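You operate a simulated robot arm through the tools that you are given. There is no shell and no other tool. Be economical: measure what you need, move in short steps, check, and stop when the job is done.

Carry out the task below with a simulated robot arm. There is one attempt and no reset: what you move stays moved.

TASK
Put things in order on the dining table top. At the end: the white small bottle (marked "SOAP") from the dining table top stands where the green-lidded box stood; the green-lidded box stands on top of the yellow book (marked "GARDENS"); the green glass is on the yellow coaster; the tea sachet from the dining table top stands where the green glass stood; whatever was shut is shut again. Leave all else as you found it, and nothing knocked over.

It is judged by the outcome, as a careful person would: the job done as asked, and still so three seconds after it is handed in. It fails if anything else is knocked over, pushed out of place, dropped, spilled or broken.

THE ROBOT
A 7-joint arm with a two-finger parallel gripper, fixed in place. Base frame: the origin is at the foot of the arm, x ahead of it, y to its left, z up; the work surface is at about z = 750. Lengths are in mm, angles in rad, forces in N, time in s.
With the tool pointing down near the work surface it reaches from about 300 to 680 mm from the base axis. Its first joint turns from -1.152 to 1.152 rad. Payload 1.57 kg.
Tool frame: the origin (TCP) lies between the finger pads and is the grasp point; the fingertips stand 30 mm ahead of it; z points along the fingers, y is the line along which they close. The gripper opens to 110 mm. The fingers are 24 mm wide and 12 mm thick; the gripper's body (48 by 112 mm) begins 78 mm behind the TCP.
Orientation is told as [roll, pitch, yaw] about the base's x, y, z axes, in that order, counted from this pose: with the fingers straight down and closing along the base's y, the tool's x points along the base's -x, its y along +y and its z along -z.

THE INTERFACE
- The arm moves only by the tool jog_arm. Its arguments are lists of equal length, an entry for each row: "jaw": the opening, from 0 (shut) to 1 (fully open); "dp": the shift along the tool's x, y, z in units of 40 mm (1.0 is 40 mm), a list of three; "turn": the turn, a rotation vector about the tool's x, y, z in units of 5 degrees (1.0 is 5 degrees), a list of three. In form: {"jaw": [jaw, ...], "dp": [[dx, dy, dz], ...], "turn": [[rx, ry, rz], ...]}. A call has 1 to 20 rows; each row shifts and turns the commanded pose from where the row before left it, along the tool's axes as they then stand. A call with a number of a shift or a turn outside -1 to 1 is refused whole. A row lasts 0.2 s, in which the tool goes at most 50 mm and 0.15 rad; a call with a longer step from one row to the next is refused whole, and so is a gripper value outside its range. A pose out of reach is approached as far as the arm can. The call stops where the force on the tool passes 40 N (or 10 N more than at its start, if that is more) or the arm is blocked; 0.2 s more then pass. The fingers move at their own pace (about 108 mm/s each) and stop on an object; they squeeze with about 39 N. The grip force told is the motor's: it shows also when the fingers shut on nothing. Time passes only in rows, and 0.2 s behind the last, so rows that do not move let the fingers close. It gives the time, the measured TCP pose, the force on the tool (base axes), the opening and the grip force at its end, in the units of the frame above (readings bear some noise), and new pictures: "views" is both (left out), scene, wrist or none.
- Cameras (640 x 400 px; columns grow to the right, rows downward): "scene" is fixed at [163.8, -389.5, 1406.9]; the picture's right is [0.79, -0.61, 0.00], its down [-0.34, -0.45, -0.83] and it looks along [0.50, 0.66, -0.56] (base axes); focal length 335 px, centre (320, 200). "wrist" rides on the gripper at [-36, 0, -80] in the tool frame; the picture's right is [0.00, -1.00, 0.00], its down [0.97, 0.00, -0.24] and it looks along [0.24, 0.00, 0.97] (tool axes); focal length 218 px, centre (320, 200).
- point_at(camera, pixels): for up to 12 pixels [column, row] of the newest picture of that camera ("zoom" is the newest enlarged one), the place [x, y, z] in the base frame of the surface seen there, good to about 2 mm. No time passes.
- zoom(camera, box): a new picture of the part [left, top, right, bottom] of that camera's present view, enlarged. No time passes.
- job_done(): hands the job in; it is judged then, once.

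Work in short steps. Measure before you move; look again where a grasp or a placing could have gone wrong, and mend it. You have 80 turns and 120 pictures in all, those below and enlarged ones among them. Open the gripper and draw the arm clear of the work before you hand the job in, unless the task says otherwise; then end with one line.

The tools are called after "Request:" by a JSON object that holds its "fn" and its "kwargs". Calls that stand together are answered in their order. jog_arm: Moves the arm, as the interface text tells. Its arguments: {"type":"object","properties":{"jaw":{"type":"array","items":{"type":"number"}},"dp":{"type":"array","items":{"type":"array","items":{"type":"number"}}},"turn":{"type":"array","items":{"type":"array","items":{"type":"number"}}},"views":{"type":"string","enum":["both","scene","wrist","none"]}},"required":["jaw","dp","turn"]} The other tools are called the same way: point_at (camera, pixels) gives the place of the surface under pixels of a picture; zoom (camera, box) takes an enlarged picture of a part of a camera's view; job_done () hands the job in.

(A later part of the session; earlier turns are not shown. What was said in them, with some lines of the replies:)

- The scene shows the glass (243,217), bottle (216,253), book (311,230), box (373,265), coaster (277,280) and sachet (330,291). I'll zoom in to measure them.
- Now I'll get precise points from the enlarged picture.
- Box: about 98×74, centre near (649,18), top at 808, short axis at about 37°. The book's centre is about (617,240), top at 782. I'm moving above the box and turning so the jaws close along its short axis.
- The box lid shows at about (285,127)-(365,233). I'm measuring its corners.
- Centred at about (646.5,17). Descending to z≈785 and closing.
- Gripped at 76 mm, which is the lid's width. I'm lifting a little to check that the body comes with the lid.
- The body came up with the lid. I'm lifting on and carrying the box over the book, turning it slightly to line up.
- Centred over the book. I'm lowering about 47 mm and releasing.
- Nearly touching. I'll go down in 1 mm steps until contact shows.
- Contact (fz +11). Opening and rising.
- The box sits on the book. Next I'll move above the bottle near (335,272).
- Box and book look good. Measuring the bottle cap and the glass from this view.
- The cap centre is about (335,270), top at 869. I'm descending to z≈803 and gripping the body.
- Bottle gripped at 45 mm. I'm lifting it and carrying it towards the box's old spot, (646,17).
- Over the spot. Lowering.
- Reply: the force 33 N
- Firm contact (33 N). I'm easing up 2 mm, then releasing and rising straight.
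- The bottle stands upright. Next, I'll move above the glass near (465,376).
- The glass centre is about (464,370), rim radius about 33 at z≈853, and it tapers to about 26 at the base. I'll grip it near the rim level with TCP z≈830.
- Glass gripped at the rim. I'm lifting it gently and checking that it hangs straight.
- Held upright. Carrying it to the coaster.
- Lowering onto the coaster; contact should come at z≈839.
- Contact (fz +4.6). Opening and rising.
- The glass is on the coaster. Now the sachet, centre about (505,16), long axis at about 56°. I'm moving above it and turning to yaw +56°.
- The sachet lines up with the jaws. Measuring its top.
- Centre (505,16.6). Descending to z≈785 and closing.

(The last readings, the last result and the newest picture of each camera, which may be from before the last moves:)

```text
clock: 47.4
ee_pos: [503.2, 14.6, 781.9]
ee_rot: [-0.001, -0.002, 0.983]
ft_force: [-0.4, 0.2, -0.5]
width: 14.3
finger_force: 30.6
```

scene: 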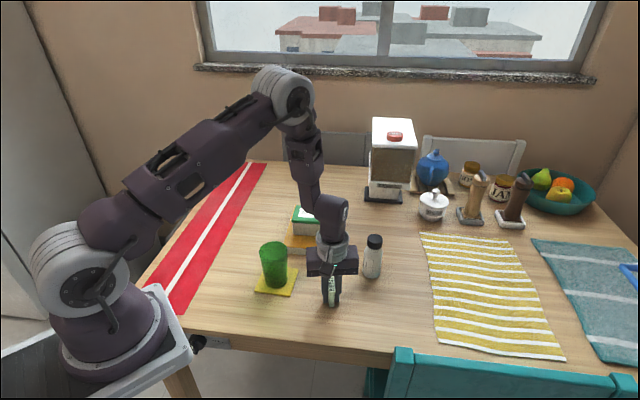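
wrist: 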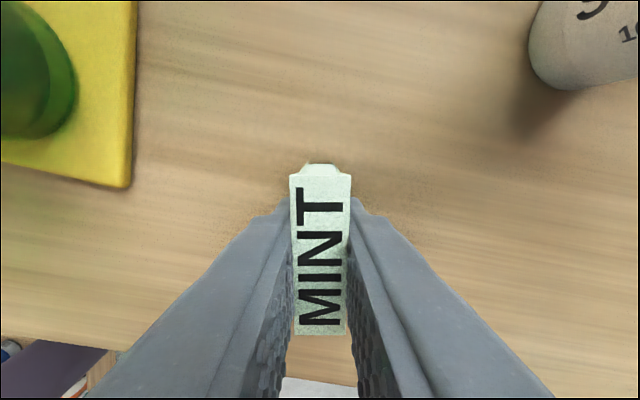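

Gripped. I'm lifting 130 mm and moving to the glass's old spot, (464,370).

Request:
{"fn": "jog_arm", "kwargs": {"jaw": [0, 0, 0, 0, 0, 0, 0, 0, 0, 0, 0, 0, 0, 0, 0, 0, 0, 0], "dp": [[0, 0, -0.4], [0, 0, -0.9], [0, 0, -0.9], [0, 0, -0.9], [0, 0, -0.15], [-0.566, 0.478, 0], [-0.566, 0.478, 0], [-0.566, 0.478, 0], [-0.566, 0.478, 0], [-0.566, 0.478, 0], [-0.566, 0.478, 0], [-0.566, 0.478, 0], [-0.566, 0.478, 0], [-0.566, 0.478, 0], [-0.566, 0.478, 0], [-0.566, 0.478, 0], [-0.566, 0.478, 0], [0, 0, 0]], "turn": [[0, 0, 0], [0, 0, 0], [0, 0, 0], [0, 0, 0], [0, 0, 0], [0, 0, 0], [0, 0, 0], [0, 0, 0], [0, 0, 0], [0, 0, 0], [0, 0, 0], [0, 0, 0], [0, 0, 0], [0, 0, 0], [0, 0, 0], [0, 0, 0], [0, 0, 0], [0, 0, 0]]}}

```text
clock: 51.2
ee_pos: [463.0, 365.9, 911.6]
ee_rot: [-0.001, 0.001, 0.983]
ft_force: [0.7, -0.2, 0.0]
width: 14.8
finger_force: 30.6
```

scene: 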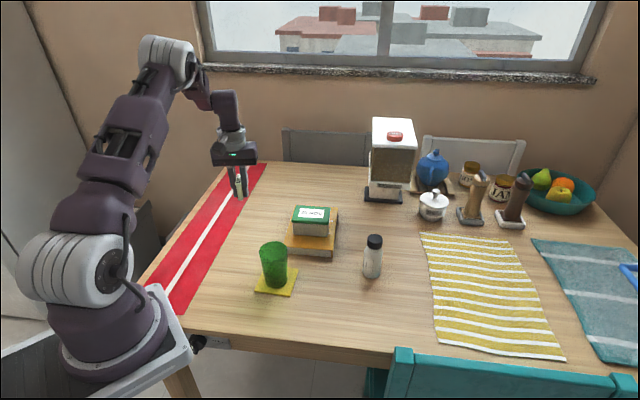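
wrist: 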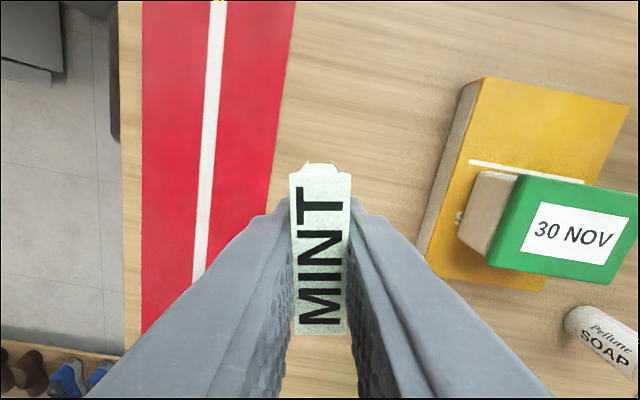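

Over the spot. Lowering to just above contact.

Request:
{"fn": "jog_arm", "kwargs": {"jaw": [0, 0, 0, 0, 0, 0, 0], "dp": [[-0.03, 0.02, 0.5], [0, 0, 0.8], [0, 0, 0.8], [0, 0, 0.7], [0, 0, 0.25], [0, 0, 0.1], [0, 0, 0]], "turn": [[0, 0, 0], [0, 0, 0], [0, 0, 0], [0, 0, 0], [0, 0, 0], [0, 0, 0], [0, 0, 0]], "views": "none"}}

Request:
{"fn": "jog_arm", "kwargs": {"jaw": [0, 0], "dp": [[0, 0, 0.025], [0, 0, 0]], "turn": [[0, 0, 0], [0, 0, 0]], "views": "none"}}

Request:
{"fn": "zoom", "kwargs": {"camera": "scene", "box": [180, 170, 308, 250]}}

```text
clock: 52.8
ee_pos: [462.9, 368.6, 788.0]
ee_rot: [0.0, 0.0, 0.98]
ft_force: [-0.3, 0.1, -0.3]
width: 14.6
finger_force: 30.9
```

```text
clock: 53.4
ee_pos: [463.9, 367.4, 788.9]
ee_rot: [-0.001, -0.001, 0.982]
ft_force: [0.0, 0.4, 0.2]
width: 14.4
finger_force: 30.1
```

```text
5.00 times, centred on (244, 210) of scene
```

zoom: 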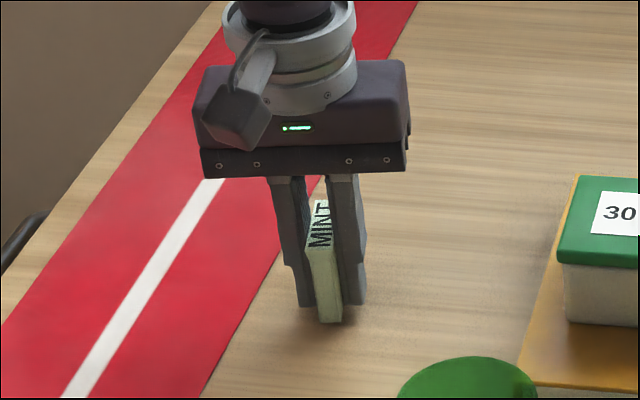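

Still a few mm above. Creeping down.

Request:
{"fn": "jog_arm", "kwargs": {"jaw": [0, 0, 0], "dp": [[0, 0, 0.025], [0, 0, 0.025], [0, 0, 0]], "turn": [[0, 0, 0], [0, 0, 0], [0, 0, 0]], "views": "none"}}

Request:
{"fn": "jog_arm", "kwargs": {"jaw": [0, 0], "dp": [[0, 0, 0.025], [0, 0, 0]], "turn": [[0, 0, 0], [0, 0, 0]], "views": "none"}}

```text
clock: 54.2
ee_pos: [465.1, 368.1, 785.8]
ee_rot: [0.001, 0.0, 0.983]
ft_force: [-0.3, 0.9, -0.8]
width: 15.0
finger_force: 30.5
```

```text
clock: 54.8
ee_pos: [464.4, 367.8, 784.3]
ee_rot: [0.0, -0.001, 0.983]
ft_force: [-0.7, -0.5, -0.5]
width: 14.8
finger_force: 30.7
```

Request:
{"fn": "jog_arm", "kwargs": {"jaw": [0, 0], "dp": [[0, 0, 0.025], [0, 0, 0]], "turn": [[0, 0, 0], [0, 0, 0]], "views": "none"}}

Request:
{"fn": "jog_arm", "kwargs": {"jaw": [0, 0], "dp": [[0, 0, 0.02], [0, 0, 0]], "turn": [[0, 0, 0], [0, 0, 0]], "views": "none"}}

Request:
{"fn": "zoom", "kwargs": {"camera": "scene", "box": [204, 190, 284, 240]}}

```text
clock: 55.4
ee_pos: [464.4, 367.8, 783.2]
ee_rot: [0.001, 0.001, 0.982]
ft_force: [0.6, -0.8, 0.1]
width: 14.5
finger_force: 30.8
```

```text
clock: 56.0
ee_pos: [464.0, 367.9, 781.5]
ee_rot: [0.0, 0.002, 0.982]
ft_force: [-0.7, -0.3, -0.5]
width: 14.5
finger_force: 31.4
```

```text
8.00 times, centred on (244, 215) of scene
```

zoom: 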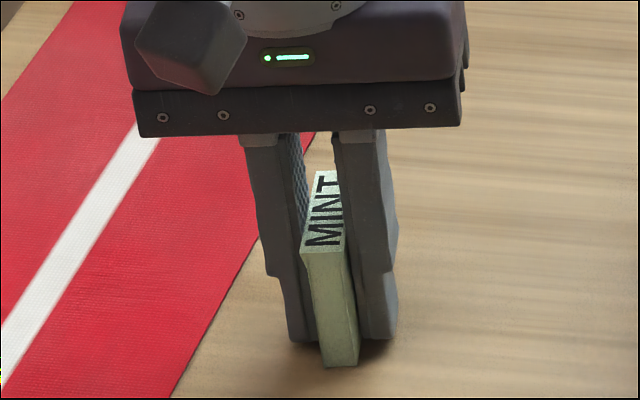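

Checking the height of the sachet's top (it was 805–808 when standing).

Request:
{"fn": "point_at", "kwargs": {"camera": "zoom", "pixels": [[305, 246], [340, 245], [325, 355], [340, 362], [322, 225]]}}

Request:
{"fn": "jog_arm", "kwargs": {"jaw": [0, 0], "dp": [[0, 0, 0.025], [0, 0, 0]], "turn": [[0, 0, 0], [0, 0, 0]], "views": "none"}}

```text
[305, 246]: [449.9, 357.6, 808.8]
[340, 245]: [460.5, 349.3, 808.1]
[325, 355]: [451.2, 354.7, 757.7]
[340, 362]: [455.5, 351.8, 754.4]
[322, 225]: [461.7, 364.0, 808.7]
```

```text
clock: 56.6
ee_pos: [466.1, 367.9, 780.1]
ee_rot: [0.0, -0.001, 0.984]
ft_force: [-2.0, -2.0, 12.0]
width: 14.7
finger_force: 30.8
```

Contact (12 N). I'm opening gently just a little, then rising.

Request:
{"fn": "jog_arm", "kwargs": {"jaw": [0.2, 0.35, 0.5, 0.5, 0.5, 0.5, 0.5, 0.5, 0.5], "dp": [[0, 0, 0], [0, 0, 0], [0, 0, 0], [0, 0, -0.2], [0, 0, -0.6], [0, 0, -0.9], [0, 0, -0.9], [0, 0, -0.9], [0, 0, -0.9]], "turn": [[0, 0, 0], [0, 0, 0], [0, 0, 0], [0, 0, 0], [0, 0, 0], [0, 0, 0], [0, 0, 0], [0, 0, 0], [0, 0, 0]]}}

Request:
{"fn": "zoom", "kwargs": {"camera": "scene", "box": [180, 160, 420, 310]}}

```text
clock: 58.6
ee_pos: [463.6, 369.5, 957.7]
ee_rot: [0.001, 0.0, 0.983]
ft_force: [1.2, 0.0, -0.2]
width: 55.1
finger_force: 0.1
```

scene: 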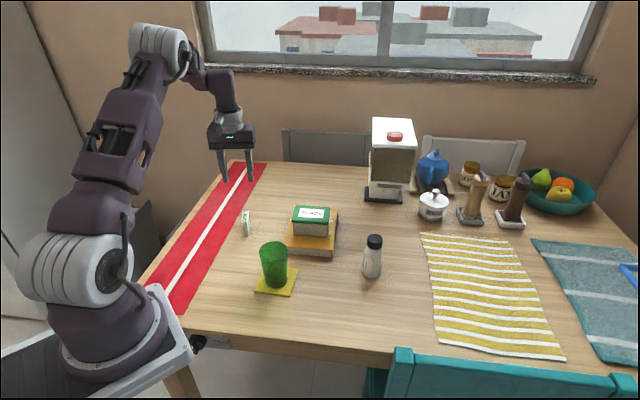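
wrist: 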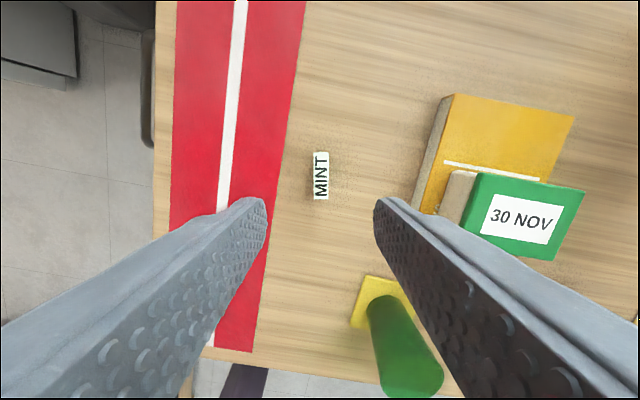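

```text
2.67 times, centred on (300, 235) of scene
```

zoom: 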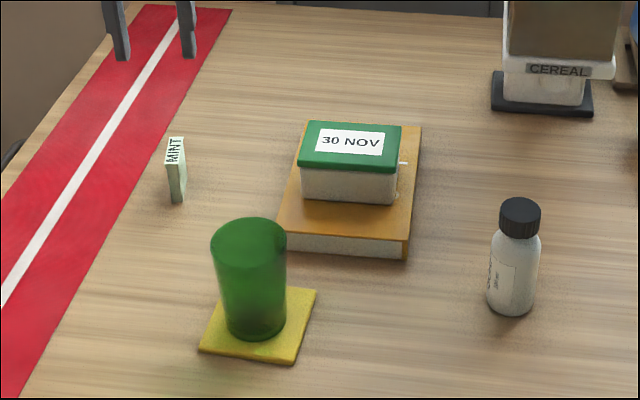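

All four items are standing where they should be. I'm opening the gripper and drawing the arm up.

Request:
{"fn": "jog_arm", "kwargs": {"jaw": [1, 1, 1, 1, 1], "dp": [[0, 0, -0.8], [0, 0, -0.8], [0, 0, -0.8], [0, 0, 0], [0, 0, 0]], "turn": [[0, 0, 0], [0, 0, 0], [0, 0, 0], [0, 0, 0], [0, 0, 0]], "views": "scene"}}

```text
clock: 59.8
ee_pos: [464.4, 369.8, 1054.5]
ee_rot: [0.0, 0.001, 0.983]
ft_force: [0.8, -0.9, -0.1]
width: 110.0
finger_force: 0.1
```

scene: 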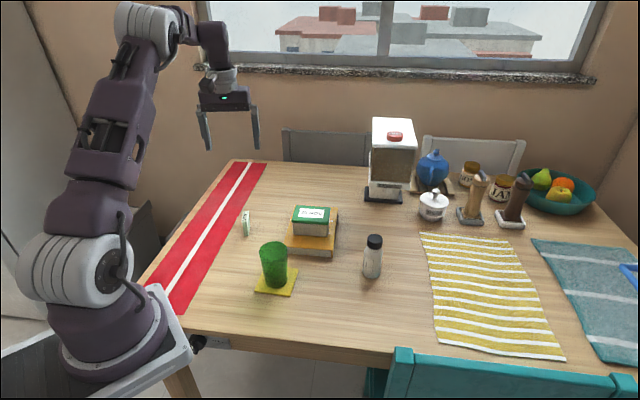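

The arm is clear and the table is in order, so I'm handing in.

Request:
{"fn": "job_done", "kwargs": {}}

```text
The job is handed in.
```

The job is handed in: the bottle stands where the box was, the box is on the yellow book with its lid on, the glass is on the coaster, the tea sachet stands where the glass was, and I saw nothing else moved or knocked over.
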